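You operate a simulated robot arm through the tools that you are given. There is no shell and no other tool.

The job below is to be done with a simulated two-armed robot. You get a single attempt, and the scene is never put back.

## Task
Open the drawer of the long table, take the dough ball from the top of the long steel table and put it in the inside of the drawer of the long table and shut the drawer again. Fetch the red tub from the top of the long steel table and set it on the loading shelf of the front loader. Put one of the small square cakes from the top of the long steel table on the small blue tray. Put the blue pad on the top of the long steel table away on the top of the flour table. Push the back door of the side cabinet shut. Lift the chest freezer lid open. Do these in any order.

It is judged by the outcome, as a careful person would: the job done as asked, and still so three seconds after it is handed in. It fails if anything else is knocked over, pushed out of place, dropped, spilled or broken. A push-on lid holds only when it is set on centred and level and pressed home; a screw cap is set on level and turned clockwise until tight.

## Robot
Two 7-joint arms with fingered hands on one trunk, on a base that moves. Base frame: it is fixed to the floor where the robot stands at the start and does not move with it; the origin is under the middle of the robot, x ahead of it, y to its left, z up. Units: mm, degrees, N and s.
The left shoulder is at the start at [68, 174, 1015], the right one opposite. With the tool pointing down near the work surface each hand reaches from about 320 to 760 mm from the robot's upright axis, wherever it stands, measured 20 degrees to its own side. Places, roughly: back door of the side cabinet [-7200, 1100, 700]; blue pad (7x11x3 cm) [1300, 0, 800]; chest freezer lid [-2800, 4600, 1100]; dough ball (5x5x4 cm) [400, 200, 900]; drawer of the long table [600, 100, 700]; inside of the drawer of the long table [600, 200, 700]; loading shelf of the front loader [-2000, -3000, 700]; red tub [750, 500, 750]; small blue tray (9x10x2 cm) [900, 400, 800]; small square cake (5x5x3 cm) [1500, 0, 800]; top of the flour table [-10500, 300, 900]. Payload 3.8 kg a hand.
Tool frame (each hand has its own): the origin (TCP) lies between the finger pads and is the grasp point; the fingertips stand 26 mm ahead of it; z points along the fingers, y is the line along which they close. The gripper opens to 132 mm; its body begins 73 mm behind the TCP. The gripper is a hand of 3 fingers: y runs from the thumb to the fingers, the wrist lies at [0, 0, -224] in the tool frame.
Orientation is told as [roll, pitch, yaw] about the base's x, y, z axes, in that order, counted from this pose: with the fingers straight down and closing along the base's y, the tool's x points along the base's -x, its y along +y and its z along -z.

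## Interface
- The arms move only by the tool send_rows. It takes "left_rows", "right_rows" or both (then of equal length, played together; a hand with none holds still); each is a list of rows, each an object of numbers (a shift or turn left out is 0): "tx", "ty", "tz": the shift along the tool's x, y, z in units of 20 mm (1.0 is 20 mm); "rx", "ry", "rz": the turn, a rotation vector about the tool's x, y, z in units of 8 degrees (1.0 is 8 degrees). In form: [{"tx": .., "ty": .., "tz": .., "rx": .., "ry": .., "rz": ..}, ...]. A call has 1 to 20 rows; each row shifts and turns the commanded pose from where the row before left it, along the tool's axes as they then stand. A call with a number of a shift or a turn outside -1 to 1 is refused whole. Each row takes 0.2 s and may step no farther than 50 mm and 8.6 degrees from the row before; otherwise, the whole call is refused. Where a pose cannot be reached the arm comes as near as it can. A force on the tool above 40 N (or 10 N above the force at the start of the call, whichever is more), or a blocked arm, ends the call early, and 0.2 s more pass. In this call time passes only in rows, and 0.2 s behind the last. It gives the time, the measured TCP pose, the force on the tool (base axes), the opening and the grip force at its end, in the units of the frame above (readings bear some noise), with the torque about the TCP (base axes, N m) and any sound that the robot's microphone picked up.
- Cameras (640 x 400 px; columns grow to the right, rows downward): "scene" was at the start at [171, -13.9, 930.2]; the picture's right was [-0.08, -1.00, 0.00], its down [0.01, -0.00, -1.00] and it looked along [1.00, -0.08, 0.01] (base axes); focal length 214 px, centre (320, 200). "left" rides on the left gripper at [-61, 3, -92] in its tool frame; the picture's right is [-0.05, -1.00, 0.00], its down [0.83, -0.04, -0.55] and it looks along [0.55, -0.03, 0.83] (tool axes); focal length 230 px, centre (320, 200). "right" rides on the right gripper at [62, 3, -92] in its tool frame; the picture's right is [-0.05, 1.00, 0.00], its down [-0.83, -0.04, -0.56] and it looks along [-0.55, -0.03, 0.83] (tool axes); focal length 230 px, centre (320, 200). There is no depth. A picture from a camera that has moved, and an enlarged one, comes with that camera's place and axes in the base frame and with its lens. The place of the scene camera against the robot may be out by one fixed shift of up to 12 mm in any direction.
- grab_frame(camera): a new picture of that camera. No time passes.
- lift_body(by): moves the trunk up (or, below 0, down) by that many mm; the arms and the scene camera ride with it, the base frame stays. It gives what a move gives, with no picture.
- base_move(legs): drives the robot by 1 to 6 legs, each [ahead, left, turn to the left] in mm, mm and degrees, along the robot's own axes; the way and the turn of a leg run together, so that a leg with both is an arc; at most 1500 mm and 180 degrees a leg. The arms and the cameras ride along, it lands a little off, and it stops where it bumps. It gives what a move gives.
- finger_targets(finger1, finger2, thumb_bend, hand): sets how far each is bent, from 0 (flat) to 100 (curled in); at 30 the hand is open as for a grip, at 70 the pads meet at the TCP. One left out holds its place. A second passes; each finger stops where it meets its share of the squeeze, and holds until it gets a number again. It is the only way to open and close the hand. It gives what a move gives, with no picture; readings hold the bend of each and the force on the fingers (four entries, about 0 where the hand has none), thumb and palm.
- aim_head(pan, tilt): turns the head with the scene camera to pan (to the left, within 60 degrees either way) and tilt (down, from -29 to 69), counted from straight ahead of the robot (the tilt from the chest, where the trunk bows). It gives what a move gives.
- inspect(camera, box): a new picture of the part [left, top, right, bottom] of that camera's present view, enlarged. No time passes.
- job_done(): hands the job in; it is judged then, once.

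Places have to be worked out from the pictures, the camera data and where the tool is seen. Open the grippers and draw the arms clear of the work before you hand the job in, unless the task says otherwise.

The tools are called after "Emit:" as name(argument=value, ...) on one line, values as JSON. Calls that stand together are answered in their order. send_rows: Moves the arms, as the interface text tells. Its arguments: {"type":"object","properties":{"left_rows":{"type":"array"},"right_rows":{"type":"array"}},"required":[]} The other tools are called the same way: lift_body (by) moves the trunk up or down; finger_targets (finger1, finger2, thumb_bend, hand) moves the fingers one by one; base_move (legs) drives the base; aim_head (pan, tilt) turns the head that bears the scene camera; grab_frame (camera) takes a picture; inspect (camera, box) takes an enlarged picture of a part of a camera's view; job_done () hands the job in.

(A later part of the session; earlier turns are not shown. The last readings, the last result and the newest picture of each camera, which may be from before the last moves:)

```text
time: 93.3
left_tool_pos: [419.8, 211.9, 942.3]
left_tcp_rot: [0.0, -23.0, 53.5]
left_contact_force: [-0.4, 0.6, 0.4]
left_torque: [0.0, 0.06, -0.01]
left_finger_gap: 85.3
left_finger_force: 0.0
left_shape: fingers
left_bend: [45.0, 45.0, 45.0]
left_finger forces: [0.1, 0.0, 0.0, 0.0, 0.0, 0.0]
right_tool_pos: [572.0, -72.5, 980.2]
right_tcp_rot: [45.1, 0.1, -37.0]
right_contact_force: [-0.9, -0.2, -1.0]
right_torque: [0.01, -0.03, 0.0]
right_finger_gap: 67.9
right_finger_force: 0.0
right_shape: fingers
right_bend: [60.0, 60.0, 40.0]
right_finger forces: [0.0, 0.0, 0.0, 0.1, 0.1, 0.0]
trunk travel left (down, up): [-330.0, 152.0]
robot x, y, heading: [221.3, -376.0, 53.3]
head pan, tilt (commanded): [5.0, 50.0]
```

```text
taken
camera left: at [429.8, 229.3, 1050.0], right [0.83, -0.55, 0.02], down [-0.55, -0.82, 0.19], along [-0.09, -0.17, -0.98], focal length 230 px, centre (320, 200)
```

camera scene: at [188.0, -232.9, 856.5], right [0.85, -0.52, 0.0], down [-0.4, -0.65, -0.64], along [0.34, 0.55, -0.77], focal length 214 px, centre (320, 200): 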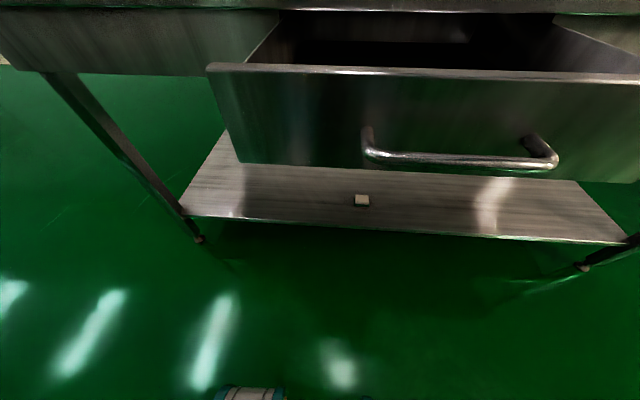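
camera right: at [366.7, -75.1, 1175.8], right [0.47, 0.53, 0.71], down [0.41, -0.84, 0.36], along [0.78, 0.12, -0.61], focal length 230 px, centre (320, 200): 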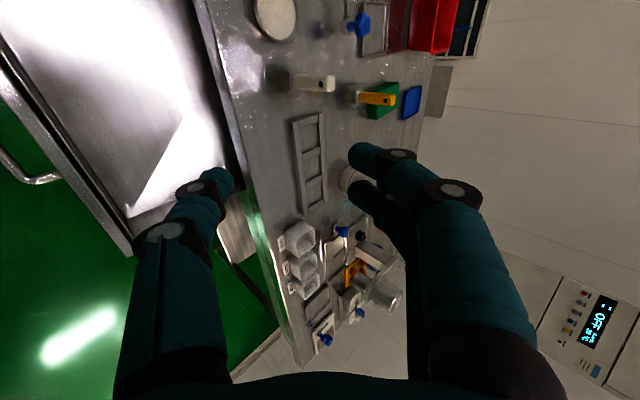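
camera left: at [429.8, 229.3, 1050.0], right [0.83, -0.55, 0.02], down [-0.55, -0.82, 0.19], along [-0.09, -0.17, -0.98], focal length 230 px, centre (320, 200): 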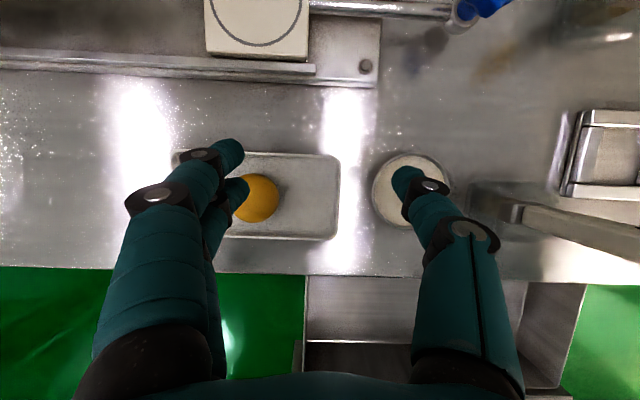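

Now the ball is to the left of the hand: I shift left 54 and back 17, then try making the tool steeper.

Emit:
send_rows(left_rows=[{"tx": 0.27, "ty": 0.9, "tz": -0.114}, {"tx": 0.27, "ty": 0.9, "tz": -0.114}, {"tx": 0.27, "ty": 0.9, "tz": -0.114}])

Emit:
send_rows(left_rows=[{"ry": 0.5}, {"ry": 0.5}])

Emit:
grab_frame(camera="left")

```text
time: 94.1
left_tool_pos: [365.0, 230.0, 943.1]
left_tcp_rot: [-0.1, -23.1, 53.5]
left_contact_force: [-0.3, -0.7, 0.0]
left_torque: [0.03, 0.01, 0.0]
left_finger_gap: 85.3
left_finger_force: 0.0
left_shape: fingers
left_bend: [45.0, 45.0, 45.0]
left_finger forces: [0.1, 0.1, 0.0, 0.0, 0.0, 0.1]
right_tool_pos: [571.7, -71.8, 978.5]
right_tcp_rot: [45.3, 0.0, -37.0]
right_contact_force: [0.0, -0.1, 0.1]
right_torque: [0.01, 0.0, 0.01]
right_finger_gap: 67.8
right_finger_force: 0.0
right_shape: fingers
right_bend: [60.0, 60.0, 40.0]
right_finger forces: [0.1, 0.0, 0.0, 0.1, 0.1, 0.0]
trunk travel left (down, up): [-330.0, 152.0]
robot x, y, heading: [219.9, -373.2, 53.4]
head pan, tilt (commanded): [5.0, 50.0]
```

```text
time: 94.7
left_tool_pos: [365.2, 231.1, 943.0]
left_tcp_rot: [0.1, -15.0, 53.6]
left_contact_force: [1.8, 0.0, 0.0]
left_torque: [-0.04, 0.0, 0.01]
left_finger_gap: 85.0
left_finger_force: 0.1
left_shape: fingers
left_bend: [45.0, 45.0, 45.0]
left_finger forces: [0.0, 0.0, 0.0, 0.0, 0.1, 0.0]
right_tool_pos: [571.8, -72.2, 978.5]
right_tcp_rot: [45.1, 0.0, -37.1]
right_contact_force: [-1.3, 0.2, 0.6]
right_torque: [0.0, -0.03, 0.01]
right_finger_gap: 67.7
right_finger_force: 0.0
right_shape: fingers
right_bend: [60.0, 60.0, 40.0]
right_finger forces: [0.0, 0.0, 0.1, 0.1, 0.0, 0.0]
trunk travel left (down, up): [-330.0, 152.0]
robot x, y, heading: [221.6, -372.0, 53.5]
head pan, tilt (commanded): [5.0, 50.0]
```

```text
taken
camera left: at [383.8, 260.0, 1047.1], right [0.83, -0.55, 0.01], down [-0.53, -0.79, 0.32], along [-0.17, -0.28, -0.95], focal length 230 px, centre (320, 200)
```

left: 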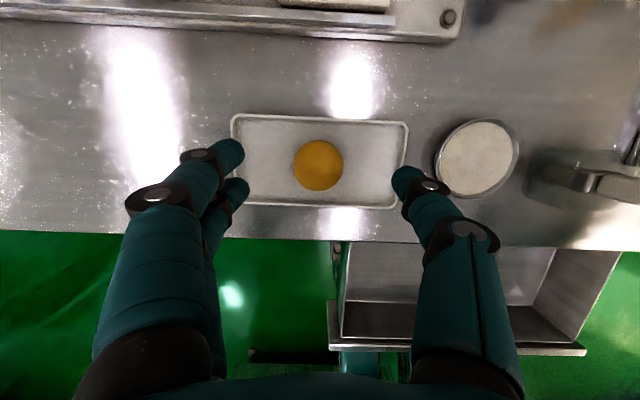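

The ball is centred under the hand ([364, 229]). I go down in two stages, first to about z = 878.

Emit:
send_rows(left_rows=[{"tx": 0.21, "tz": 0.785}, {"tx": 0.21, "tz": 0.785}, {"tx": 0.21, "tz": 0.785}, {"tx": 0.21, "tz": 0.785}])

Emit:
grab_frame(camera="left")

```text
time: 95.7
left_tool_pos: [365.4, 231.3, 879.3]
left_tcp_rot: [-0.1, -15.1, 53.5]
left_contact_force: [0.3, 0.2, 0.4]
left_torque: [-0.03, -0.03, 0.02]
left_finger_gap: 85.1
left_finger_force: 0.1
left_shape: fingers
left_bend: [45.0, 45.0, 45.0]
left_finger forces: [0.0, 0.0, 0.0, 0.0, 0.0, 0.1]
right_tool_pos: [570.8, -71.7, 979.3]
right_tcp_rot: [45.1, 0.1, -37.0]
right_contact_force: [0.0, 0.6, -0.3]
right_torque: [0.0, -0.03, 0.04]
right_finger_gap: 67.6
right_finger_force: 0.1
right_shape: fingers
right_bend: [60.0, 60.0, 40.0]
right_finger forces: [0.0, 0.0, 0.1, 0.1, 0.0, 0.0]
trunk travel left (down, up): [-330.0, 152.0]
robot x, y, heading: [219.9, -374.0, 53.3]
head pan, tilt (commanded): [5.0, 50.0]
```

```text
taken
camera left: at [384.0, 260.2, 982.8], right [0.83, -0.55, 0.01], down [-0.53, -0.79, 0.32], along [-0.17, -0.27, -0.95], focal length 230 px, centre (320, 200)
```

left: 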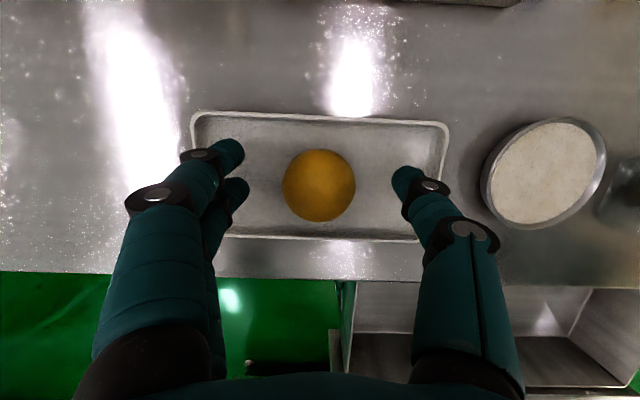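

Ball is centred between thumb and fingers. I go down the last 18 mm and watch the force.

Emit:
send_rows(left_rows=[{"tx": 0.117, "tz": 0.435}, {"tx": 0.117, "tz": 0.435}])

Emit:
finger_targets(hand="left", finger1=62, finger2=62, thumb_bend=62)

Emit:
grab_frame(camera="left")

```text
time: 96.3
left_tool_pos: [368.1, 228.0, 867.5]
left_tcp_rot: [-0.1, -15.8, 53.3]
left_contact_force: [0.3, -7.4, 37.1]
left_torque: [0.83, 1.86, 0.33]
left_finger_gap: 85.2
left_finger_force: 18.8
left_shape: fingers
left_bend: [45.0, 48.0, 45.0]
left_finger forces: [0.0, 37.4, 0.1, 0.0, 0.1, 0.0]
right_tool_pos: [570.4, -76.1, 980.9]
right_tcp_rot: [45.3, 0.2, -37.0]
right_contact_force: [-0.5, -0.2, -0.7]
right_torque: [0.0, 0.01, -0.01]
right_finger_gap: 67.8
right_finger_force: 0.1
right_shape: fingers
right_bend: [60.0, 60.0, 40.0]
right_finger forces: [0.0, 0.1, 0.0, 0.0, 0.0, 0.0]
trunk travel left (down, up): [-330.0, 152.0]
robot x, y, heading: [218.2, -372.3, 53.6]
head pan, tilt (commanded): [5.0, 50.0]
```

```text
time: 97.3
left_tool_pos: [368.2, 227.6, 865.5]
left_tcp_rot: [-0.2, -15.7, 53.4]
left_contact_force: [3.3, 4.7, 38.5]
left_torque: [0.74, 0.94, -0.1]
left_finger_gap: 33.0
left_finger_force: 19.7
left_shape: fingers
left_bend: [61.0, 60.0, 62.0]
left_finger forces: [0.7, 26.5, 0.1, 0.0, 12.4, 0.1]
right_tool_pos: [570.8, -74.7, 979.0]
right_tcp_rot: [45.4, 0.1, -36.9]
right_contact_force: [0.1, -0.1, 1.0]
right_torque: [0.0, 0.0, -0.02]
right_finger_gap: 67.6
right_finger_force: 0.0
right_shape: fingers
right_bend: [60.0, 60.0, 40.0]
right_finger forces: [0.1, 0.0, 0.1, 0.1, 0.0, 0.0]
trunk travel left (down, up): [-330.0, 152.0]
robot x, y, heading: [216.9, -375.7, 53.4]
head pan, tilt (commanded): [5.0, 50.0]
```

```text
taken
camera left: at [386.3, 257.5, 970.5], right [0.83, -0.55, 0.02], down [-0.53, -0.79, 0.31], along [-0.16, -0.27, -0.95], focal length 230 px, centre (320, 200)
```

left: 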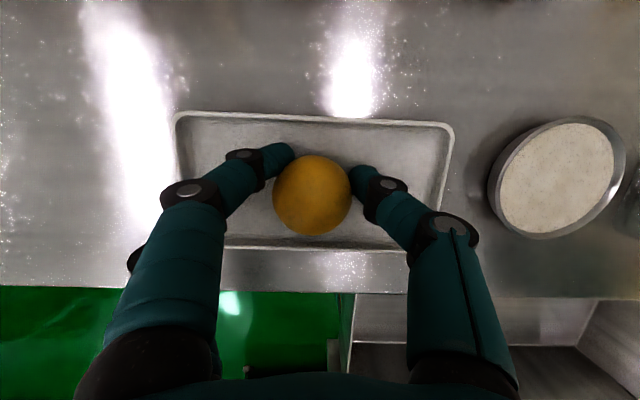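

A fingertip touched the tray floor (about 38 N). I ease up 7 mm to relieve it, then tighten the grip gently.

Emit:
send_rows(left_rows=[{"tx": -0.05, "tz": -0.17}, {"tx": -0.05, "tz": -0.17}])

Emit:
finger_targets(hand="left", finger1=66, finger2=66, thumb_bend=66)

Emit:
grab_frame(camera="left")

```text
time: 97.9
left_tool_pos: [364.4, 228.4, 866.8]
left_tcp_rot: [0.1, -15.0, 53.5]
left_contact_force: [-0.4, 4.3, 22.7]
left_torque: [0.68, 1.08, -0.2]
left_finger_gap: 31.9
left_finger_force: 12.7
left_shape: fingers
left_bend: [61.0, 61.0, 62.0]
left_finger forces: [0.9, 22.6, 0.0, 0.0, 1.1, 0.0]
right_tool_pos: [571.9, -73.1, 980.0]
right_tcp_rot: [45.2, 0.1, -37.1]
right_contact_force: [-0.4, -0.1, -0.5]
right_torque: [-0.02, 0.03, 0.04]
right_finger_gap: 67.7
right_finger_force: 0.0
right_shape: fingers
right_bend: [60.0, 60.0, 40.0]
right_finger forces: [0.0, 0.1, 0.0, 0.0, 0.0, 0.1]
trunk travel left (down, up): [-330.0, 152.0]
robot x, y, heading: [219.5, -374.0, 53.5]
head pan, tilt (commanded): [5.0, 50.0]
```

```text
time: 98.9
left_tool_pos: [365.0, 228.2, 866.4]
left_tcp_rot: [-0.1, -15.0, 53.6]
left_contact_force: [-4.4, 1.3, 17.5]
left_torque: [0.45, 0.96, 0.06]
left_finger_gap: 17.4
left_finger_force: 8.5
left_shape: fingers
left_bend: [66.0, 62.0, 66.0]
left_finger forces: [0.0, 17.3, 0.1, 0.1, 0.1, 0.1]
right_tool_pos: [570.5, -73.9, 979.8]
right_tcp_rot: [45.3, 0.1, -37.0]
right_contact_force: [-0.7, -0.2, -0.1]
right_torque: [-0.01, 0.01, -0.03]
right_finger_gap: 67.9
right_finger_force: 0.0
right_shape: fingers
right_bend: [60.0, 60.0, 40.0]
right_finger forces: [0.0, 0.0, 0.0, 0.0, 0.0, 0.0]
trunk travel left (down, up): [-330.0, 152.0]
robot x, y, heading: [217.4, -374.2, 53.4]
head pan, tilt (commanded): [5.0, 50.0]
```

```text
taken
camera left: at [382.9, 258.3, 970.7], right [0.83, -0.55, 0.01], down [-0.53, -0.79, 0.32], along [-0.17, -0.28, -0.95], focal length 230 px, centre (320, 200)
```

left: 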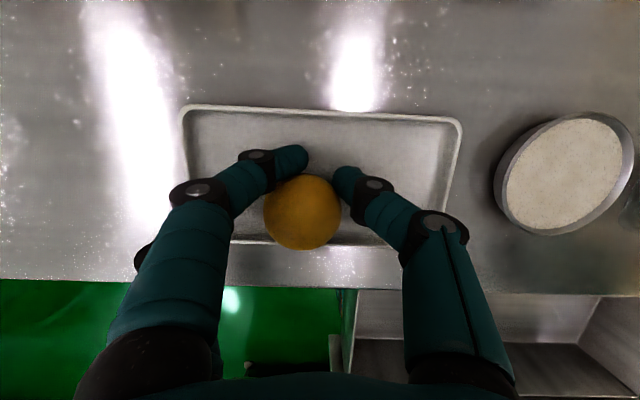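

The ball slipped backward out of the pinch because I was ~9 mm too far ahead. I open, lift 40 mm and look again.

Emit:
finger_targets(hand="left", finger1=45, finger2=45, thumb_bend=45)

Emit:
send_rows(left_rows=[{"tx": -0.26, "tz": -0.96}, {"tx": -0.26, "tz": -0.96}])

Emit:
grab_frame(camera="left")

```text
time: 99.9
left_tool_pos: [365.7, 229.1, 867.6]
left_tcp_rot: [0.0, -15.3, 53.5]
left_contact_force: [0.7, -4.6, 25.4]
left_torque: [0.53, 1.2, 0.22]
left_finger_gap: 84.0
left_finger_force: 12.8
left_shape: fingers
left_bend: [45.0, 48.0, 45.0]
left_finger forces: [0.0, 25.3, 0.0, 0.0, 0.1, 0.1]
right_tool_pos: [572.4, -74.2, 979.9]
right_tcp_rot: [45.2, 0.0, -37.0]
right_contact_force: [0.0, 1.0, 0.3]
right_torque: [-0.02, 0.02, -0.02]
right_finger_gap: 67.5
right_finger_force: 0.0
right_shape: fingers
right_bend: [60.0, 60.0, 40.0]
right_finger forces: [0.0, 0.0, 0.0, 0.0, 0.0, 0.1]
trunk travel left (down, up): [-330.0, 152.0]
robot x, y, heading: [220.6, -374.9, 53.1]
head pan, tilt (commanded): [5.0, 50.0]
```

```text
time: 100.5
left_tool_pos: [364.3, 229.4, 905.3]
left_tcp_rot: [0.0, -14.8, 53.6]
left_contact_force: [-0.3, 0.2, 0.1]
left_torque: [-0.02, 0.0, 0.01]
left_finger_gap: 83.8
left_finger_force: 0.0
left_shape: fingers
left_bend: [45.0, 45.0, 45.0]
left_finger forces: [0.1, 0.0, 0.0, 0.1, 0.0, 0.0]
right_tool_pos: [570.6, -72.9, 979.6]
right_tcp_rot: [45.2, 0.1, -36.9]
right_contact_force: [-0.3, -0.2, 0.3]
right_torque: [-0.02, -0.01, 0.04]
right_finger_gap: 67.5
right_finger_force: 0.1
right_shape: fingers
right_bend: [60.0, 60.0, 40.0]
right_finger forces: [0.1, 0.2, 0.0, 0.0, 0.2, 0.0]
trunk travel left (down, up): [-330.0, 152.0]
robot x, y, heading: [217.2, -372.6, 53.4]
head pan, tilt (commanded): [5.0, 50.0]
```

```text
taken
camera left: at [383.3, 258.8, 1008.7], right [0.83, -0.55, 0.01], down [-0.53, -0.79, 0.32], along [-0.17, -0.28, -0.95], focal length 230 px, centre (320, 200)
```

left: 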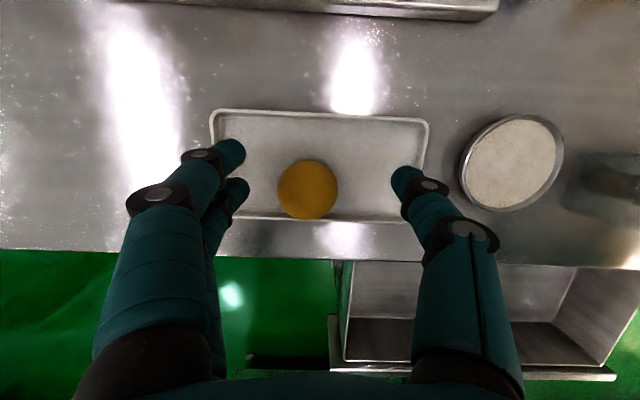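

The ball now sits at about [352, 225]; the fingertip had met the tray floor at TCP z≈867. I recentre (back 15, left 7) and go down to z≈872.

Emit:
send_rows(left_rows=[{"tx": 0.75, "ty": 0.335, "tz": -0.2}, {"tx": 0.215, "tz": 0.8}, {"tx": 0.215, "tz": 0.8}])

Emit:
grab_frame(camera="left")

```text
time: 101.3
left_tool_pos: [351.5, 221.3, 872.0]
left_tcp_rot: [-0.1, -14.9, 53.6]
left_contact_force: [0.4, -0.1, 0.6]
left_torque: [-0.04, 0.02, 0.0]
left_finger_gap: 84.3
left_finger_force: 0.1
left_shape: fingers
left_bend: [45.0, 45.0, 45.0]
left_finger forces: [0.0, 0.0, 0.1, 0.0, 0.0, 0.0]
right_tool_pos: [572.5, -71.5, 978.4]
right_tcp_rot: [45.1, 0.0, -37.0]
right_contact_force: [-0.4, -0.2, -1.0]
right_torque: [0.0, -0.01, 0.02]
right_finger_gap: 67.7
right_finger_force: 0.0
right_shape: fingers
right_bend: [60.0, 60.0, 40.0]
right_finger forces: [0.0, 0.0, 0.1, 0.1, 0.0, 0.2]
trunk travel left (down, up): [-330.0, 152.0]
robot x, y, heading: [218.8, -378.2, 53.4]
head pan, tilt (commanded): [5.0, 50.0]
```

```text
taken
camera left: at [369.5, 250.7, 976.9], right [0.83, -0.55, 0.01], down [-0.53, -0.79, 0.32], along [-0.17, -0.28, -0.95], focal length 230 px, centre (320, 200)
```

left: 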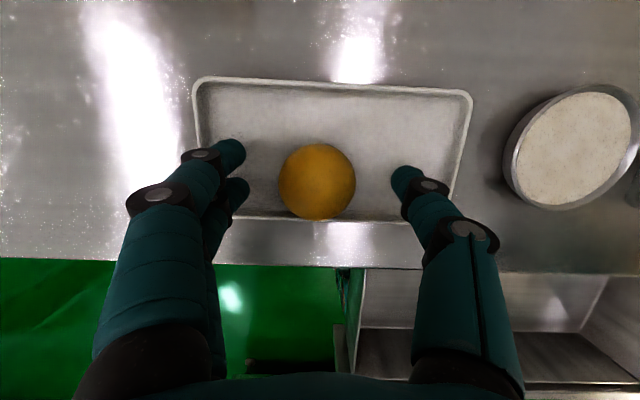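

The ball is now centred on the finger plane. I close gently.

Emit:
finger_targets(hand="left", finger1=60, finger2=60, thumb_bend=60)

Emit:
grab_frame(camera="left")

```text
time: 102.3
left_tool_pos: [351.3, 220.7, 873.4]
left_tcp_rot: [0.0, -15.0, 53.5]
left_contact_force: [-0.8, -0.4, -0.2]
left_torque: [0.03, 0.01, 0.03]
left_finger_gap: 39.0
left_finger_force: 1.9
left_shape: fingers
left_bend: [59.0, 58.0, 59.0]
left_finger forces: [0.4, 1.7, 0.0, 0.1, 1.9, 0.0]
right_tool_pos: [571.7, -72.3, 979.2]
right_tcp_rot: [45.2, 0.0, -37.0]
right_contact_force: [-0.1, -0.2, 0.7]
right_torque: [0.03, -0.07, 0.02]
right_finger_gap: 67.7
right_finger_force: 0.1
right_shape: fingers
right_bend: [60.0, 60.0, 40.0]
right_finger forces: [0.1, 0.0, 0.1, 0.0, 0.0, 0.1]
trunk travel left (down, up): [-330.0, 152.0]
robot x, y, heading: [220.6, -371.3, 53.5]
head pan, tilt (commanded): [5.0, 50.0]
```

```text
taken
camera left: at [369.9, 250.5, 977.3], right [0.83, -0.55, 0.01], down [-0.53, -0.79, 0.32], along [-0.17, -0.28, -0.95], focal length 230 px, centre (320, 200)
```

left: 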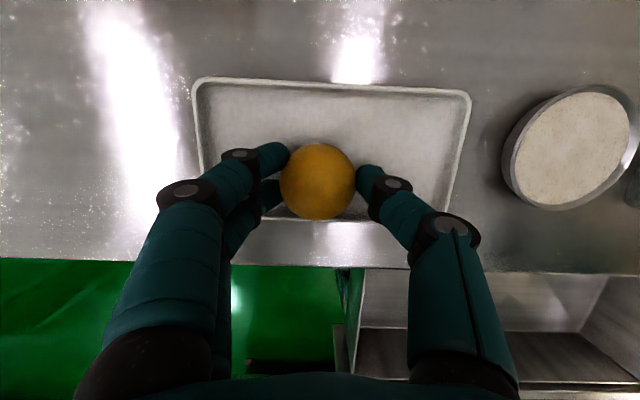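

All three digits touch the ball. I tighten a little.

Emit:
finger_targets(hand="left", finger1=64, finger2=63, thumb_bend=63)

Emit:
grab_frame(camera="left")

```text
time: 103.3
left_tool_pos: [351.6, 221.1, 871.4]
left_tcp_rot: [-0.1, -15.0, 53.7]
left_contact_force: [-0.8, 0.5, 0.4]
left_torque: [-0.01, -0.03, -0.03]
left_finger_gap: 37.0
left_finger_force: 5.8
left_shape: fingers
left_bend: [61.0, 58.0, 60.0]
left_finger forces: [2.3, 3.4, 0.0, 0.0, 5.5, 0.1]
right_tool_pos: [571.3, -71.9, 978.6]
right_tcp_rot: [45.1, 0.1, -37.0]
right_contact_force: [0.7, 0.0, 0.5]
right_torque: [0.01, -0.06, -0.03]
right_finger_gap: 67.8
right_finger_force: 0.1
right_shape: fingers
right_bend: [60.0, 60.0, 40.0]
right_finger forces: [0.0, 0.0, 0.0, 0.0, 0.0, 0.0]
trunk travel left (down, up): [-330.0, 152.0]
robot x, y, heading: [220.0, -374.4, 53.3]
head pan, tilt (commanded): [5.0, 50.0]
```

```text
taken
camera left: at [369.9, 250.5, 977.3], right [0.83, -0.55, 0.01], down [-0.53, -0.79, 0.32], along [-0.17, -0.28, -0.95], focal length 230 px, centre (320, 200)
```

left: 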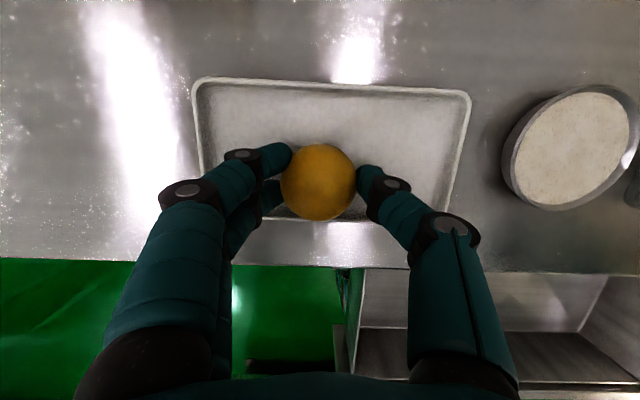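

The grip is balanced (2.3 + 3.4 N against 5.5 N). I lift slowly.

Emit:
send_rows(left_rows=[{"tx": -0.13, "tz": -0.48}, {"tx": -0.13, "tz": -0.48}, {"tx": -0.2, "tz": -0.75}, {"tx": -0.2, "tz": -0.75}, {"tx": -0.2, "tz": -0.75}])

Emit:
grab_frame(camera="left")

```text
time: 104.5
left_tool_pos: [350.8, 221.7, 938.9]
left_tcp_rot: [0.0, -14.9, 53.6]
left_contact_force: [-0.8, 1.5, -0.6]
left_torque: [-0.01, 0.0, 0.0]
left_finger_gap: 36.8
left_finger_force: 5.3
left_shape: fingers
left_bend: [61.0, 58.0, 60.0]
left_finger forces: [2.2, 3.4, 0.1, 0.0, 5.5, 0.1]
right_tool_pos: [571.4, -72.2, 978.2]
right_tcp_rot: [45.2, 0.0, -37.0]
right_contact_force: [-0.6, -0.2, 0.3]
right_torque: [0.0, -0.01, -0.02]
right_finger_gap: 67.5
right_finger_force: 0.1
right_shape: fingers
right_bend: [60.0, 60.0, 40.0]
right_finger forces: [0.0, 0.0, 0.0, 0.0, 0.0, 0.0]
trunk travel left (down, up): [-330.0, 152.0]
robot x, y, heading: [217.1, -373.9, 53.5]
head pan, tilt (commanded): [5.0, 50.0]
```

```text
taken
camera left: at [369.5, 250.9, 1044.4], right [0.83, -0.55, 0.01], down [-0.53, -0.79, 0.32], along [-0.17, -0.27, -0.95], focal length 230 px, centre (320, 200)
```

left: 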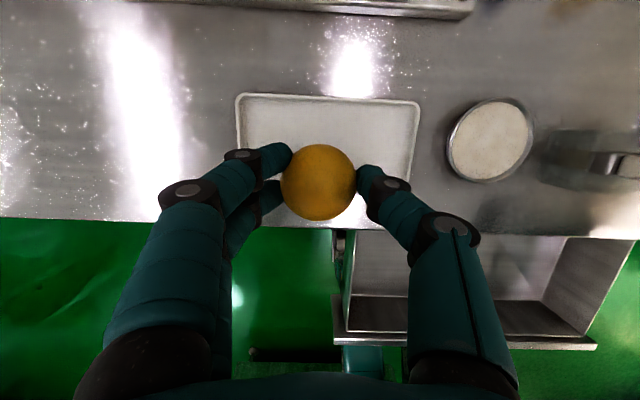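

The ball is held. Instead of the arm I drive the base back 175 and right 125 so that the ball is over the open drawer.

Emit:
base_move(legs=[[-175, -125, 0]])

Emit:
grab_frame(camera="left")

```text
time: 106.2
left_tool_pos: [345.9, 11.6, 941.1]
left_tcp_rot: [0.0, -15.0, 53.6]
left_contact_force: [0.8, -0.3, -0.5]
left_torque: [0.04, -0.01, 0.0]
left_finger_gap: 36.6
left_finger_force: 5.9
left_shape: fingers
left_bend: [61.0, 58.0, 60.0]
left_finger forces: [2.1, 3.4, 0.0, 0.0, 5.5, 0.0]
right_tool_pos: [565.4, -282.1, 980.0]
right_tcp_rot: [45.2, 0.1, -36.9]
right_contact_force: [0.0, 0.1, 1.2]
right_torque: [0.01, 0.0, 0.01]
right_finger_gap: 67.6
right_finger_force: 0.1
right_shape: fingers
right_bend: [60.0, 60.0, 40.0]
right_finger forces: [0.0, 0.0, 0.1, 0.1, 0.1, 0.0]
trunk travel left (down, up): [-330.0, 152.0]
robot x, y, heading: [214.6, -585.1, 53.5]
head pan, tilt (commanded): [5.0, 50.0]
```

```text
taken
camera left: at [363.5, 40.3, 1044.5], right [0.83, -0.55, 0.01], down [-0.53, -0.79, 0.32], along [-0.17, -0.27, -0.95], focal length 230 px, centre (320, 200)
```

left: 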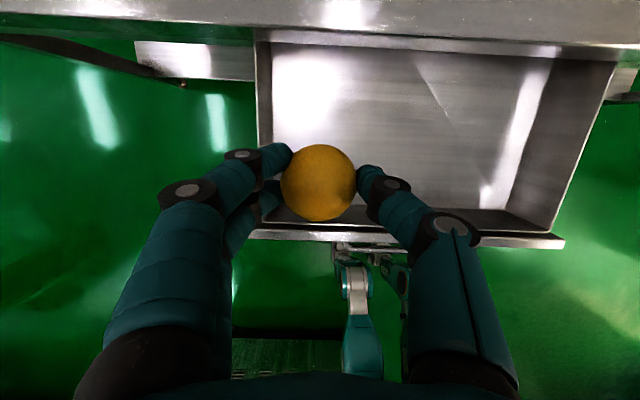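

The ball hangs over the drawer's left part (n≈212, u≈274). I shift the base right another 80 mm for clearance to the drawer's side wall, then lower into the drawer.

Emit:
base_move(legs=[[0, -80, 0]])

Emit:
send_rows(left_rows=[{"tx": 0.25, "tz": 0.95}, {"tx": 0.25, "tz": 0.95}, {"tx": 0.25, "tz": 0.95}, {"tx": 0.25, "tz": 0.95}, {"tx": 0.25, "tz": 0.95}, {"tx": 0.25, "tz": 0.95}, {"tx": 0.25, "tz": 0.95}])

Emit:
grab_frame(camera="left")

Emit:
grab_frame(camera="scene")

```text
time: 107.6
left_tool_pos: [410.9, -38.0, 939.9]
left_tcp_rot: [-0.1, -14.9, 53.6]
left_contact_force: [-0.4, -0.1, -0.1]
left_torque: [0.0, 0.05, -0.03]
left_finger_gap: 36.7
left_finger_force: 5.8
left_shape: fingers
left_bend: [61.0, 58.0, 60.0]
left_finger forces: [2.2, 3.4, 0.1, 0.1, 5.5, 0.1]
right_tool_pos: [631.4, -331.4, 979.3]
right_tcp_rot: [45.2, 0.1, -36.9]
right_contact_force: [-0.5, -0.1, -0.9]
right_torque: [0.01, 0.02, 0.01]
right_finger_gap: 67.8
right_finger_force: 0.0
right_shape: fingers
right_bend: [60.0, 60.0, 40.0]
right_finger forces: [0.0, 0.0, 0.0, 0.1, 0.1, 0.1]
trunk travel left (down, up): [-330.0, 152.0]
robot x, y, heading: [279.0, -637.2, 53.3]
head pan, tilt (commanded): [5.0, 50.0]
```

```text
time: 109.2
left_tool_pos: [411.5, -37.4, 800.9]
left_tcp_rot: [-0.2, -14.9, 53.7]
left_contact_force: [0.6, 0.1, -0.4]
left_torque: [-0.04, 0.0, 0.01]
left_finger_gap: 36.7
left_finger_force: 5.4
left_shape: fingers
left_bend: [61.0, 58.0, 60.0]
left_finger forces: [2.3, 3.4, 0.0, 0.0, 5.5, 0.1]
right_tool_pos: [630.5, -330.6, 979.9]
right_tcp_rot: [45.2, 0.1, -37.0]
right_contact_force: [0.4, -0.7, -0.3]
right_torque: [-0.01, 0.0, 0.01]
right_finger_gap: 67.6
right_finger_force: 0.1
right_shape: fingers
right_bend: [60.0, 60.0, 40.0]
right_finger forces: [0.0, 0.0, 0.0, 0.0, 0.0, 0.0]
trunk travel left (down, up): [-330.0, 152.0]
robot x, y, heading: [279.9, -632.9, 53.6]
head pan, tilt (commanded): [5.0, 50.0]
```

```text
taken
camera left: at [429.9, -7.5, 905.9], right [0.83, -0.55, 0.01], down [-0.53, -0.79, 0.32], along [-0.17, -0.28, -0.95], focal length 230 px, centre (320, 200)
```

left: 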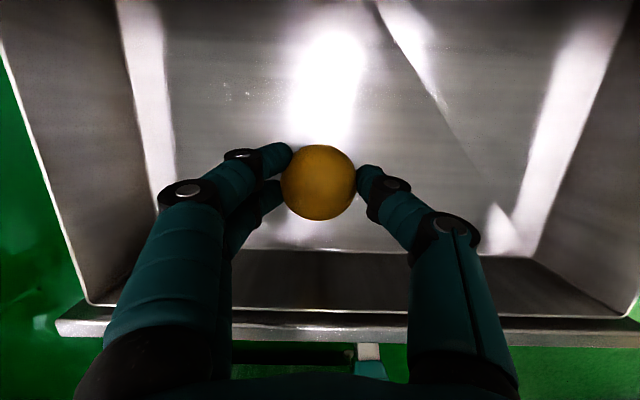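

```text
taken
camera scene: at [365.3, -503.1, 856.5], right [0.85, -0.52, 0.0], down [-0.4, -0.65, -0.64], along [0.34, 0.55, -0.77], focal length 214 px, centre (320, 200)
```

scene: 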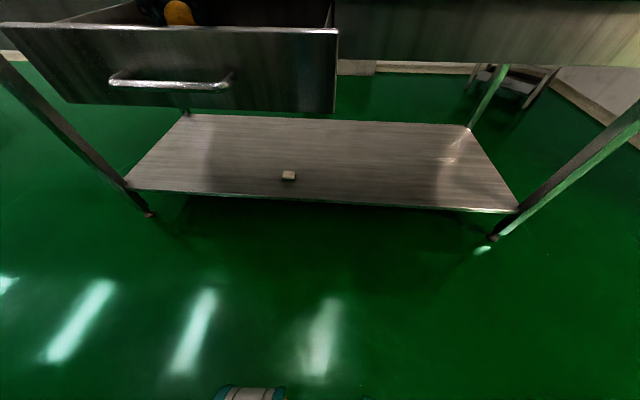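

The ball is inside the drawer; I judge the drawer floor at about z≈700 and the ball's underside about 37 mm below the TCP. I go down to 750 and then creep.

Emit:
send_rows(left_rows=[{"tx": 0.22, "tz": 0.82}, {"tx": 0.22, "tz": 0.82}, {"tx": 0.22, "tz": 0.82}])

Emit:
send_rows(left_rows=[{"tx": 0.06, "tz": 0.24}])

Emit:
grab_frame(camera="left")

```text
time: 110.0
left_tool_pos: [411.0, -37.2, 750.7]
left_tcp_rot: [-0.1, -15.0, 53.5]
left_contact_force: [0.3, -0.3, -0.1]
left_torque: [0.04, 0.01, 0.01]
left_finger_gap: 36.7
left_finger_force: 5.9
left_shape: fingers
left_bend: [61.0, 58.0, 60.0]
left_finger forces: [2.3, 3.4, 0.0, 0.0, 5.6, 0.1]
right_tool_pos: [630.8, -331.1, 979.4]
right_tcp_rot: [45.0, 0.0, -36.9]
right_contact_force: [-0.1, -0.4, 0.2]
right_torque: [0.0, 0.04, -0.02]
right_finger_gap: 67.8
right_finger_force: 0.0
right_shape: fingers
right_bend: [60.0, 60.0, 40.0]
right_finger forces: [0.1, 0.0, 0.0, 0.0, 0.0, 0.0]
trunk travel left (down, up): [-330.0, 152.0]
robot x, y, heading: [275.1, -634.9, 53.5]
head pan, tilt (commanded): [5.0, 50.0]
```

```text
time: 110.4
left_tool_pos: [411.7, -37.6, 748.2]
left_tcp_rot: [-0.1, -15.0, 53.6]
left_contact_force: [-2.0, -0.2, 2.9]
left_torque: [0.01, -0.01, 0.02]
left_finger_gap: 36.4
left_finger_force: 7.0
left_shape: fingers
left_bend: [61.0, 58.0, 60.0]
left_finger forces: [2.9, 3.7, 0.0, 0.0, 6.3, 0.0]
right_tool_pos: [630.8, -331.2, 979.6]
right_tcp_rot: [45.2, 0.1, -37.0]
right_contact_force: [-0.6, 0.6, 0.5]
right_torque: [0.03, 0.02, 0.02]
right_finger_gap: 67.5
right_finger_force: 0.1
right_shape: fingers
right_bend: [60.0, 60.0, 40.0]
right_finger forces: [0.0, 0.1, 0.1, 0.0, 0.0, 0.0]
trunk travel left (down, up): [-330.0, 152.0]
robot x, y, heading: [278.4, -634.3, 53.6]
head pan, tilt (commanded): [5.0, 50.0]
```

```text
taken
camera left: at [429.9, -8.3, 851.8], right [0.83, -0.55, 0.01], down [-0.53, -0.79, 0.32], along [-0.17, -0.27, -0.95], focal length 230 px, centre (320, 200)
```

left: 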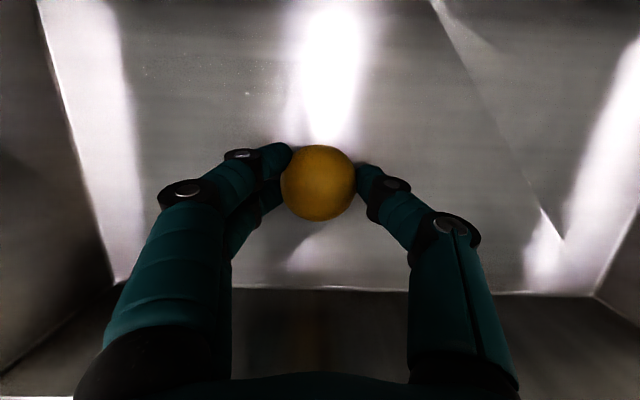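

The ball has just touched the drawer floor (about 3 N). I release it.

Emit:
finger_targets(hand="left", finger1=52, finger2=50, thumb_bend=52)

Emit:
finger_targets(hand="left", finger1=43, finger2=43, thumb_bend=43)

Emit:
grab_frame(camera="left")

```text
time: 111.4
left_tool_pos: [410.4, -38.4, 745.6]
left_tcp_rot: [-0.2, -14.9, 53.7]
left_contact_force: [-0.3, 0.0, 0.7]
left_torque: [0.03, 0.02, -0.02]
left_finger_gap: 60.6
left_finger_force: 0.0
left_shape: fingers
left_bend: [52.0, 50.0, 52.0]
left_finger forces: [0.0, 0.0, 0.0, 0.0, 0.0, 0.1]
right_tool_pos: [630.7, -331.4, 978.9]
right_tcp_rot: [45.2, 0.1, -37.0]
right_contact_force: [-0.8, -0.7, -0.4]
right_torque: [-0.01, 0.02, 0.01]
right_finger_gap: 67.6
right_finger_force: 0.0
right_shape: fingers
right_bend: [60.0, 60.0, 40.0]
right_finger forces: [0.0, 0.1, 0.0, 0.0, 0.0, 0.1]
trunk travel left (down, up): [-330.0, 152.0]
robot x, y, heading: [281.4, -635.5, 53.0]
head pan, tilt (commanded): [5.0, 50.0]
```

```text
time: 112.4
left_tool_pos: [411.7, -38.8, 746.6]
left_tcp_rot: [-0.2, -15.0, 53.6]
left_contact_force: [0.1, 0.5, 0.4]
left_torque: [0.01, 0.0, 0.01]
left_finger_gap: 90.8
left_finger_force: 0.1
left_shape: fingers
left_bend: [43.0, 43.0, 43.0]
left_finger forces: [0.0, 0.0, 0.0, 0.0, 0.0, 0.0]
right_tool_pos: [631.3, -330.8, 979.4]
right_tcp_rot: [45.3, 0.2, -37.0]
right_contact_force: [-0.6, 0.0, 0.6]
right_torque: [0.04, -0.02, -0.02]
right_finger_gap: 67.8
right_finger_force: 0.0
right_shape: fingers
right_bend: [60.0, 60.0, 40.0]
right_finger forces: [0.1, 0.0, 0.0, 0.0, 0.0, 0.0]
trunk travel left (down, up): [-330.0, 152.0]
robot x, y, heading: [277.2, -634.9, 53.6]
head pan, tilt (commanded): [5.0, 50.0]
```

```text
taken
camera left: at [429.9, -8.3, 851.2], right [0.83, -0.55, 0.01], down [-0.53, -0.79, 0.32], along [-0.17, -0.28, -0.95], focal length 230 px, centre (320, 200)
```

left: 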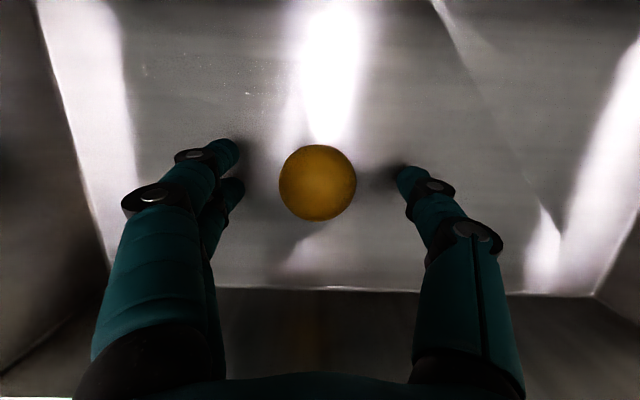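

The ball lies still in the drawer. I raise the left hand straight up out of it.

Emit:
send_rows(left_rows=[{"tx": -0.255, "tz": -0.965}, {"tx": -0.255, "tz": -0.965}, {"tx": -0.255, "tz": -0.965}, {"tx": -0.255, "tz": -0.965}, {"tx": -0.255, "tz": -0.965}, {"tx": -0.255, "tz": -0.965}, {"tx": -0.255, "tz": -0.965}, {"tx": -0.255, "tz": -0.965}, {"tx": -0.255, "tz": -0.965}, {"tx": -0.255, "tz": -0.965}, {"tx": -0.255, "tz": -0.965}, {"tx": -0.255, "tz": -0.965}])

Emit:
grab_frame(camera="left")

```text
time: 115.0
left_tool_pos: [409.4, -37.7, 983.4]
left_tcp_rot: [0.0, -14.8, 53.6]
left_contact_force: [-0.7, 0.2, 1.2]
left_torque: [0.03, 0.01, -0.04]
left_finger_gap: 90.6
left_finger_force: 0.2
left_shape: fingers
left_bend: [43.0, 43.0, 43.0]
left_finger forces: [0.1, 0.0, 0.0, 0.0, 0.0, 0.0]
right_tool_pos: [630.5, -331.9, 978.8]
right_tcp_rot: [45.2, 0.1, -37.0]
right_contact_force: [0.7, -0.3, 0.4]
right_torque: [0.03, -0.02, 0.03]
right_finger_gap: 67.6
right_finger_force: 0.0
right_shape: fingers
right_bend: [60.0, 60.0, 40.0]
right_finger forces: [0.0, 0.1, 0.0, 0.0, 0.0, 0.0]
trunk travel left (down, up): [-330.0, 152.0]
robot x, y, heading: [280.1, -635.1, 53.7]
head pan, tilt (commanded): [5.0, 50.0]
```

```text
taken
camera left: at [428.1, -7.0, 1088.9], right [0.83, -0.55, 0.01], down [-0.53, -0.79, 0.32], along [-0.17, -0.28, -0.95], focal length 230 px, centre (320, 200)
```

left: 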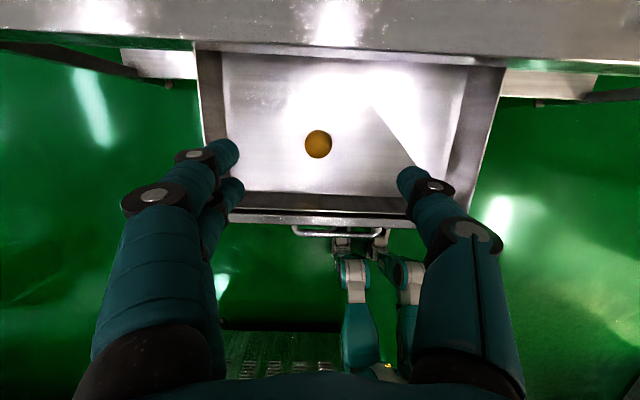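

Dough is in. To shut the drawer I'll take the handle again with the right hand and push it home by driving ahead. First I retract the left hand and drive back to the handle.

Emit:
send_rows(left_rows=[{"tx": 0.966, "tz": -0.259}, {"tx": 0.966, "tz": -0.259}, {"tx": 0.966, "tz": -0.259}, {"tx": 0.966, "tz": -0.259}, {"tx": 0.966, "tz": -0.259}, {"tx": 0.966, "tz": -0.259}, {"tx": 0.966, "tz": -0.259}, {"tx": 0.966, "tz": -0.259}])

Emit:
base_move(legs=[[-90, 0, 0], [0, 340, 0]])

Emit:
aim_head(pan=-10, tilt=35)

Emit:
grab_frame(camera="right")

Emit:
grab_frame(camera="scene")

```text
time: 116.8
left_tool_pos: [314.3, -164.7, 983.7]
left_tcp_rot: [0.0, -15.0, 53.6]
left_contact_force: [0.3, 0.2, 0.6]
left_torque: [0.03, 0.01, 0.02]
left_finger_gap: 90.7
left_finger_force: 0.0
left_shape: fingers
left_bend: [43.0, 43.0, 43.0]
left_finger forces: [0.0, 0.1, 0.0, 0.0, 0.0, 0.0]
right_tool_pos: [630.3, -330.6, 979.4]
right_tcp_rot: [45.2, 0.0, -37.0]
right_contact_force: [0.8, 0.4, -0.2]
right_torque: [0.03, 0.01, -0.02]
right_finger_gap: 67.5
right_finger_force: 0.0
right_shape: fingers
right_bend: [60.0, 60.0, 40.0]
right_finger forces: [0.1, 0.0, 0.1, 0.0, 0.1, 0.0]
trunk travel left (down, up): [-330.0, 152.0]
robot x, y, heading: [277.5, -631.1, 53.5]
head pan, tilt (commanded): [5.0, 50.0]
```

```text
time: 120.9
left_tool_pos: [-3.0, -39.8, 984.3]
left_tcp_rot: [-0.1, -15.0, 53.6]
left_contact_force: [0.3, 0.0, 0.4]
left_torque: [-0.01, 0.0, 0.0]
left_finger_gap: 90.6
left_finger_force: 0.0
left_shape: fingers
left_bend: [43.0, 43.0, 43.0]
left_finger forces: [0.1, 0.0, 0.0, 0.0, 0.1, 0.0]
right_tool_pos: [312.4, -206.7, 979.0]
right_tcp_rot: [45.2, -0.1, -37.0]
right_contact_force: [1.0, -0.2, 1.2]
right_torque: [-0.03, 0.02, -0.01]
right_finger_gap: 67.6
right_finger_force: 0.1
right_shape: fingers
right_bend: [60.0, 60.0, 40.0]
right_finger forces: [0.1, 0.0, 0.0, 0.0, 0.0, 0.0]
trunk travel left (down, up): [-330.0, 152.0]
robot x, y, heading: [-39.1, -505.5, 53.2]
head pan, tilt (commanded): [5.0, 50.0]
```

```text
time: 121.7
left_tool_pos: [-4.3, -40.2, 984.4]
left_tcp_rot: [0.0, -15.0, 53.7]
left_contact_force: [-0.2, 0.8, -0.9]
left_torque: [0.01, -0.01, -0.01]
left_finger_gap: 90.5
left_finger_force: 0.0
left_shape: fingers
left_bend: [43.0, 43.0, 43.0]
left_finger forces: [0.1, 0.0, 0.0, 0.1, 0.1, 0.0]
right_tool_pos: [313.1, -206.6, 980.4]
right_tcp_rot: [45.2, 0.1, -37.0]
right_contact_force: [-0.3, -0.9, 0.0]
right_torque: [0.01, -0.02, -0.01]
right_finger_gap: 67.6
right_finger_force: 0.0
right_shape: fingers
right_bend: [60.0, 60.0, 40.0]
right_finger forces: [0.0, 0.0, 0.0, 0.0, 0.0, 0.1]
trunk travel left (down, up): [-330.0, 152.0]
robot x, y, heading: [-38.6, -508.8, 53.6]
head pan, tilt (commanded): [-10.0, 35.0]
```

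```text
taken
camera right: at [226.1, -220.8, 1045.9], right [0.47, 0.53, 0.71], down [0.41, -0.84, 0.36], along [0.79, 0.12, -0.61], focal length 230 px, centre (320, 200)
```

right: 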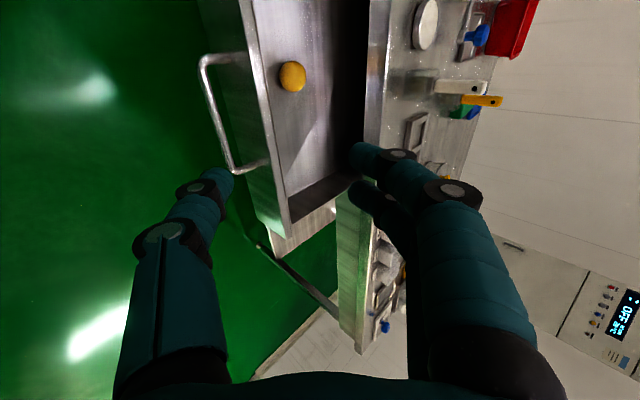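

```text
taken
camera scene: at [70.9, -383.7, 878.2], right [0.69, -0.73, 0.0], down [-0.42, -0.4, -0.82], along [0.59, 0.56, -0.57], focal length 214 px, centre (320, 200)
```

scene: 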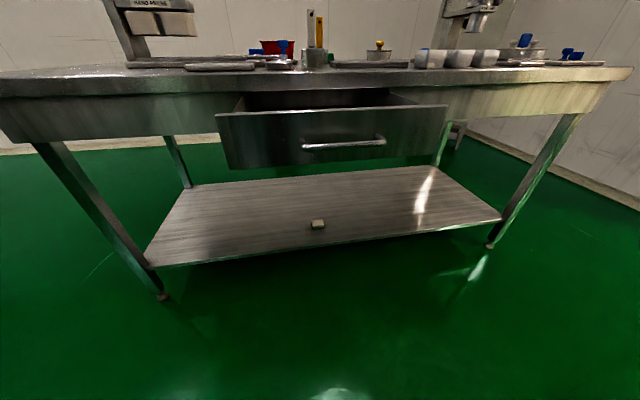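

The handle bar should be at n≈73, z≈745. I bring the right hand to just above it (n≈65, z≈850), to go down vertically with the bar entering between thumb and fingers.

Emit:
send_rows(right_rows=[{"tx": -0.086, "ty": -0.407, "tz": 0.908}, {"tx": -0.086, "ty": -0.407, "tz": 0.908}, {"tx": -0.086, "ty": -0.407, "tz": 0.908}, {"tx": -0.086, "ty": -0.407, "tz": 0.908}, {"tx": -0.086, "ty": -0.407, "tz": 0.908}, {"tx": -0.086, "ty": -0.407, "tz": 0.908}, {"tx": -0.086, "ty": -0.407, "tz": 0.908}])

Emit:
grab_frame(camera="right")

```text
time: 123.3
left_tool_pos: [-3.6, -40.0, 984.3]
left_tcp_rot: [0.1, -14.9, 53.6]
left_contact_force: [0.1, 0.4, 0.1]
left_torque: [0.0, 0.02, -0.02]
left_finger_gap: 90.6
left_finger_force: 0.0
left_shape: fingers
left_bend: [43.0, 43.0, 43.0]
left_finger forces: [0.0, 0.0, 0.0, 0.0, 0.0, 0.1]
right_tool_pos: [352.8, -173.5, 849.9]
right_tcp_rot: [45.2, 0.1, -36.9]
right_contact_force: [0.0, -0.7, 0.3]
right_torque: [0.0, 0.0, 0.02]
right_finger_gap: 67.7
right_finger_force: 0.1
right_shape: fingers
right_bend: [60.0, 60.0, 40.0]
right_finger forces: [0.0, 0.0, 0.0, 0.1, 0.0, 0.0]
trunk travel left (down, up): [-330.0, 152.0]
robot x, y, heading: [-40.8, -507.1, 53.5]
head pan, tilt (commanded): [-10.0, 35.0]
```

```text
taken
camera right: at [265.8, -188.0, 915.1], right [0.46, 0.53, 0.71], down [0.41, -0.84, 0.36], along [0.78, 0.12, -0.61], focal length 230 px, centre (320, 200)
```

right: 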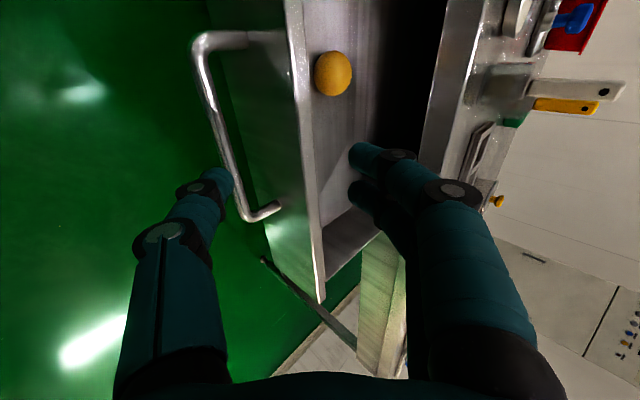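

The bar appears at about n≈66. I close the fingers slightly, and go down most of the way, then look again.

Emit:
finger_targets(hand="right", finger1=62, finger2=62, thumb_bend=38)

Emit:
send_rows(right_rows=[{"ty": -0.72, "tz": 0.606}, {"ty": -0.72, "tz": 0.606}, {"ty": -0.72, "tz": 0.606}, {"ty": -0.72, "tz": 0.606}])

Emit:
grab_frame(camera="right")

```text
time: 124.3
left_tool_pos: [-4.0, -39.3, 984.3]
left_tcp_rot: [0.0, -15.0, 53.6]
left_contact_force: [-0.4, 0.3, -0.2]
left_torque: [-0.01, 0.0, 0.03]
left_finger_gap: 90.8
left_finger_force: 0.0
left_shape: fingers
left_bend: [43.0, 43.0, 43.0]
left_finger forces: [0.0, 0.0, 0.0, 0.0, 0.0, 0.0]
right_tool_pos: [352.2, -173.8, 849.4]
right_tcp_rot: [45.2, 0.1, -37.1]
right_contact_force: [-0.3, 0.6, 0.3]
right_torque: [-0.05, 0.02, 0.01]
right_finger_gap: 68.4
right_finger_force: 0.1
right_shape: fingers
right_bend: [62.0, 62.0, 38.0]
right_finger forces: [0.0, 0.0, 0.1, 0.0, 0.0, 0.0]
trunk travel left (down, up): [-330.0, 152.0]
robot x, y, heading: [-39.0, -509.9, 53.5]
head pan, tilt (commanded): [-10.0, 35.0]
```

```text
time: 125.3
left_tool_pos: [-2.6, -40.0, 984.3]
left_tcp_rot: [0.0, -15.0, 53.5]
left_contact_force: [-1.1, 0.1, 0.5]
left_torque: [0.0, -0.01, -0.03]
left_finger_gap: 90.7
left_finger_force: 0.0
left_shape: fingers
left_bend: [43.0, 43.0, 43.0]
left_finger forces: [0.0, 0.0, 0.0, 0.1, 0.1, 0.0]
right_tool_pos: [350.1, -178.4, 775.7]
right_tcp_rot: [45.2, 0.1, -37.1]
right_contact_force: [0.2, -0.7, -0.5]
right_torque: [-0.01, -0.01, 0.0]
right_finger_gap: 68.6
right_finger_force: 0.1
right_shape: fingers
right_bend: [62.0, 62.0, 38.0]
right_finger forces: [0.0, 0.0, 0.0, 0.0, 0.0, 0.0]
trunk travel left (down, up): [-330.0, 152.0]
robot x, y, heading: [-37.5, -506.4, 53.4]
head pan, tilt (commanded): [-10.0, 35.0]
```

```text
taken
camera right: at [262.4, -193.3, 842.0], right [0.47, 0.53, 0.71], down [0.41, -0.84, 0.36], along [0.78, 0.12, -0.61], focal length 230 px, centre (320, 200)
```

right: 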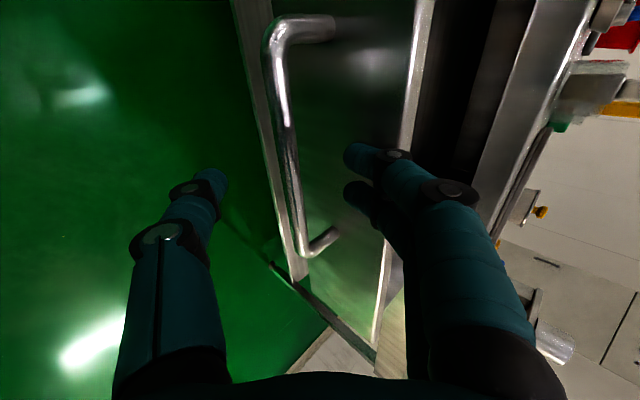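

The bar is between thumb and fingers as predicted. I go down the last 24 mm and close.

Emit:
send_rows(right_rows=[{"ty": -0.426, "tz": 0.42}, {"ty": -0.426, "tz": 0.42}])

Emit:
finger_targets(hand="right", finger1=72, finger2=72, thumb_bend=72)

Emit:
grab_frame(camera="right")

```text
time: 125.9
left_tool_pos: [-3.6, -40.0, 984.5]
left_tcp_rot: [0.1, -15.0, 53.6]
left_contact_force: [-0.1, -0.4, -0.1]
left_torque: [0.03, 0.01, -0.02]
left_finger_gap: 91.1
left_finger_force: 0.0
left_shape: fingers
left_bend: [43.0, 43.0, 43.0]
left_finger forces: [0.0, 0.1, 0.0, 0.0, 0.0, 0.1]
right_tool_pos: [349.3, -179.1, 750.6]
right_tcp_rot: [45.1, 0.1, -37.0]
right_contact_force: [-0.2, 0.0, 0.2]
right_torque: [-0.02, -0.03, -0.01]
right_finger_gap: 68.5
right_finger_force: 0.1
right_shape: fingers
right_bend: [62.0, 62.0, 38.0]
right_finger forces: [0.0, 0.0, 0.1, 0.0, 0.0, 0.1]
trunk travel left (down, up): [-330.0, 152.0]
robot x, y, heading: [-38.3, -504.2, 53.4]
head pan, tilt (commanded): [-10.0, 35.0]
```

```text
time: 126.9
left_tool_pos: [-3.1, -39.4, 984.2]
left_tcp_rot: [0.0, -15.0, 53.6]
left_contact_force: [0.4, 0.1, 0.2]
left_torque: [-0.01, 0.01, -0.02]
left_finger_gap: 90.9
left_finger_force: 0.0
left_shape: fingers
left_bend: [43.0, 43.0, 43.0]
left_finger forces: [0.0, 0.0, 0.1, 0.1, 0.0, 0.0]
right_tool_pos: [349.0, -178.7, 750.1]
right_tcp_rot: [45.0, 0.0, -36.9]
right_contact_force: [-1.5, -0.4, -8.2]
right_torque: [0.0, 0.04, -0.02]
right_finger_gap: 5.9
right_finger_force: 3.8
right_shape: fingers
right_bend: [72.0, 72.0, 69.0]
right_finger forces: [0.0, 0.0, 0.1, 0.0, 7.7, 0.0]
trunk travel left (down, up): [-330.0, 152.0]
robot x, y, heading: [-41.1, -511.5, 53.3]
head pan, tilt (commanded): [-10.0, 35.0]
```

```text
taken
camera right: at [262.3, -192.7, 816.1], right [0.47, 0.53, 0.71], down [0.41, -0.84, 0.36], along [0.78, 0.12, -0.61], focal length 230 px, centre (320, 200)
```

right: 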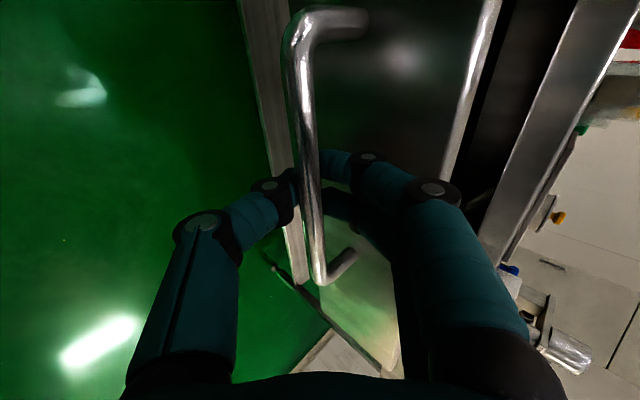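

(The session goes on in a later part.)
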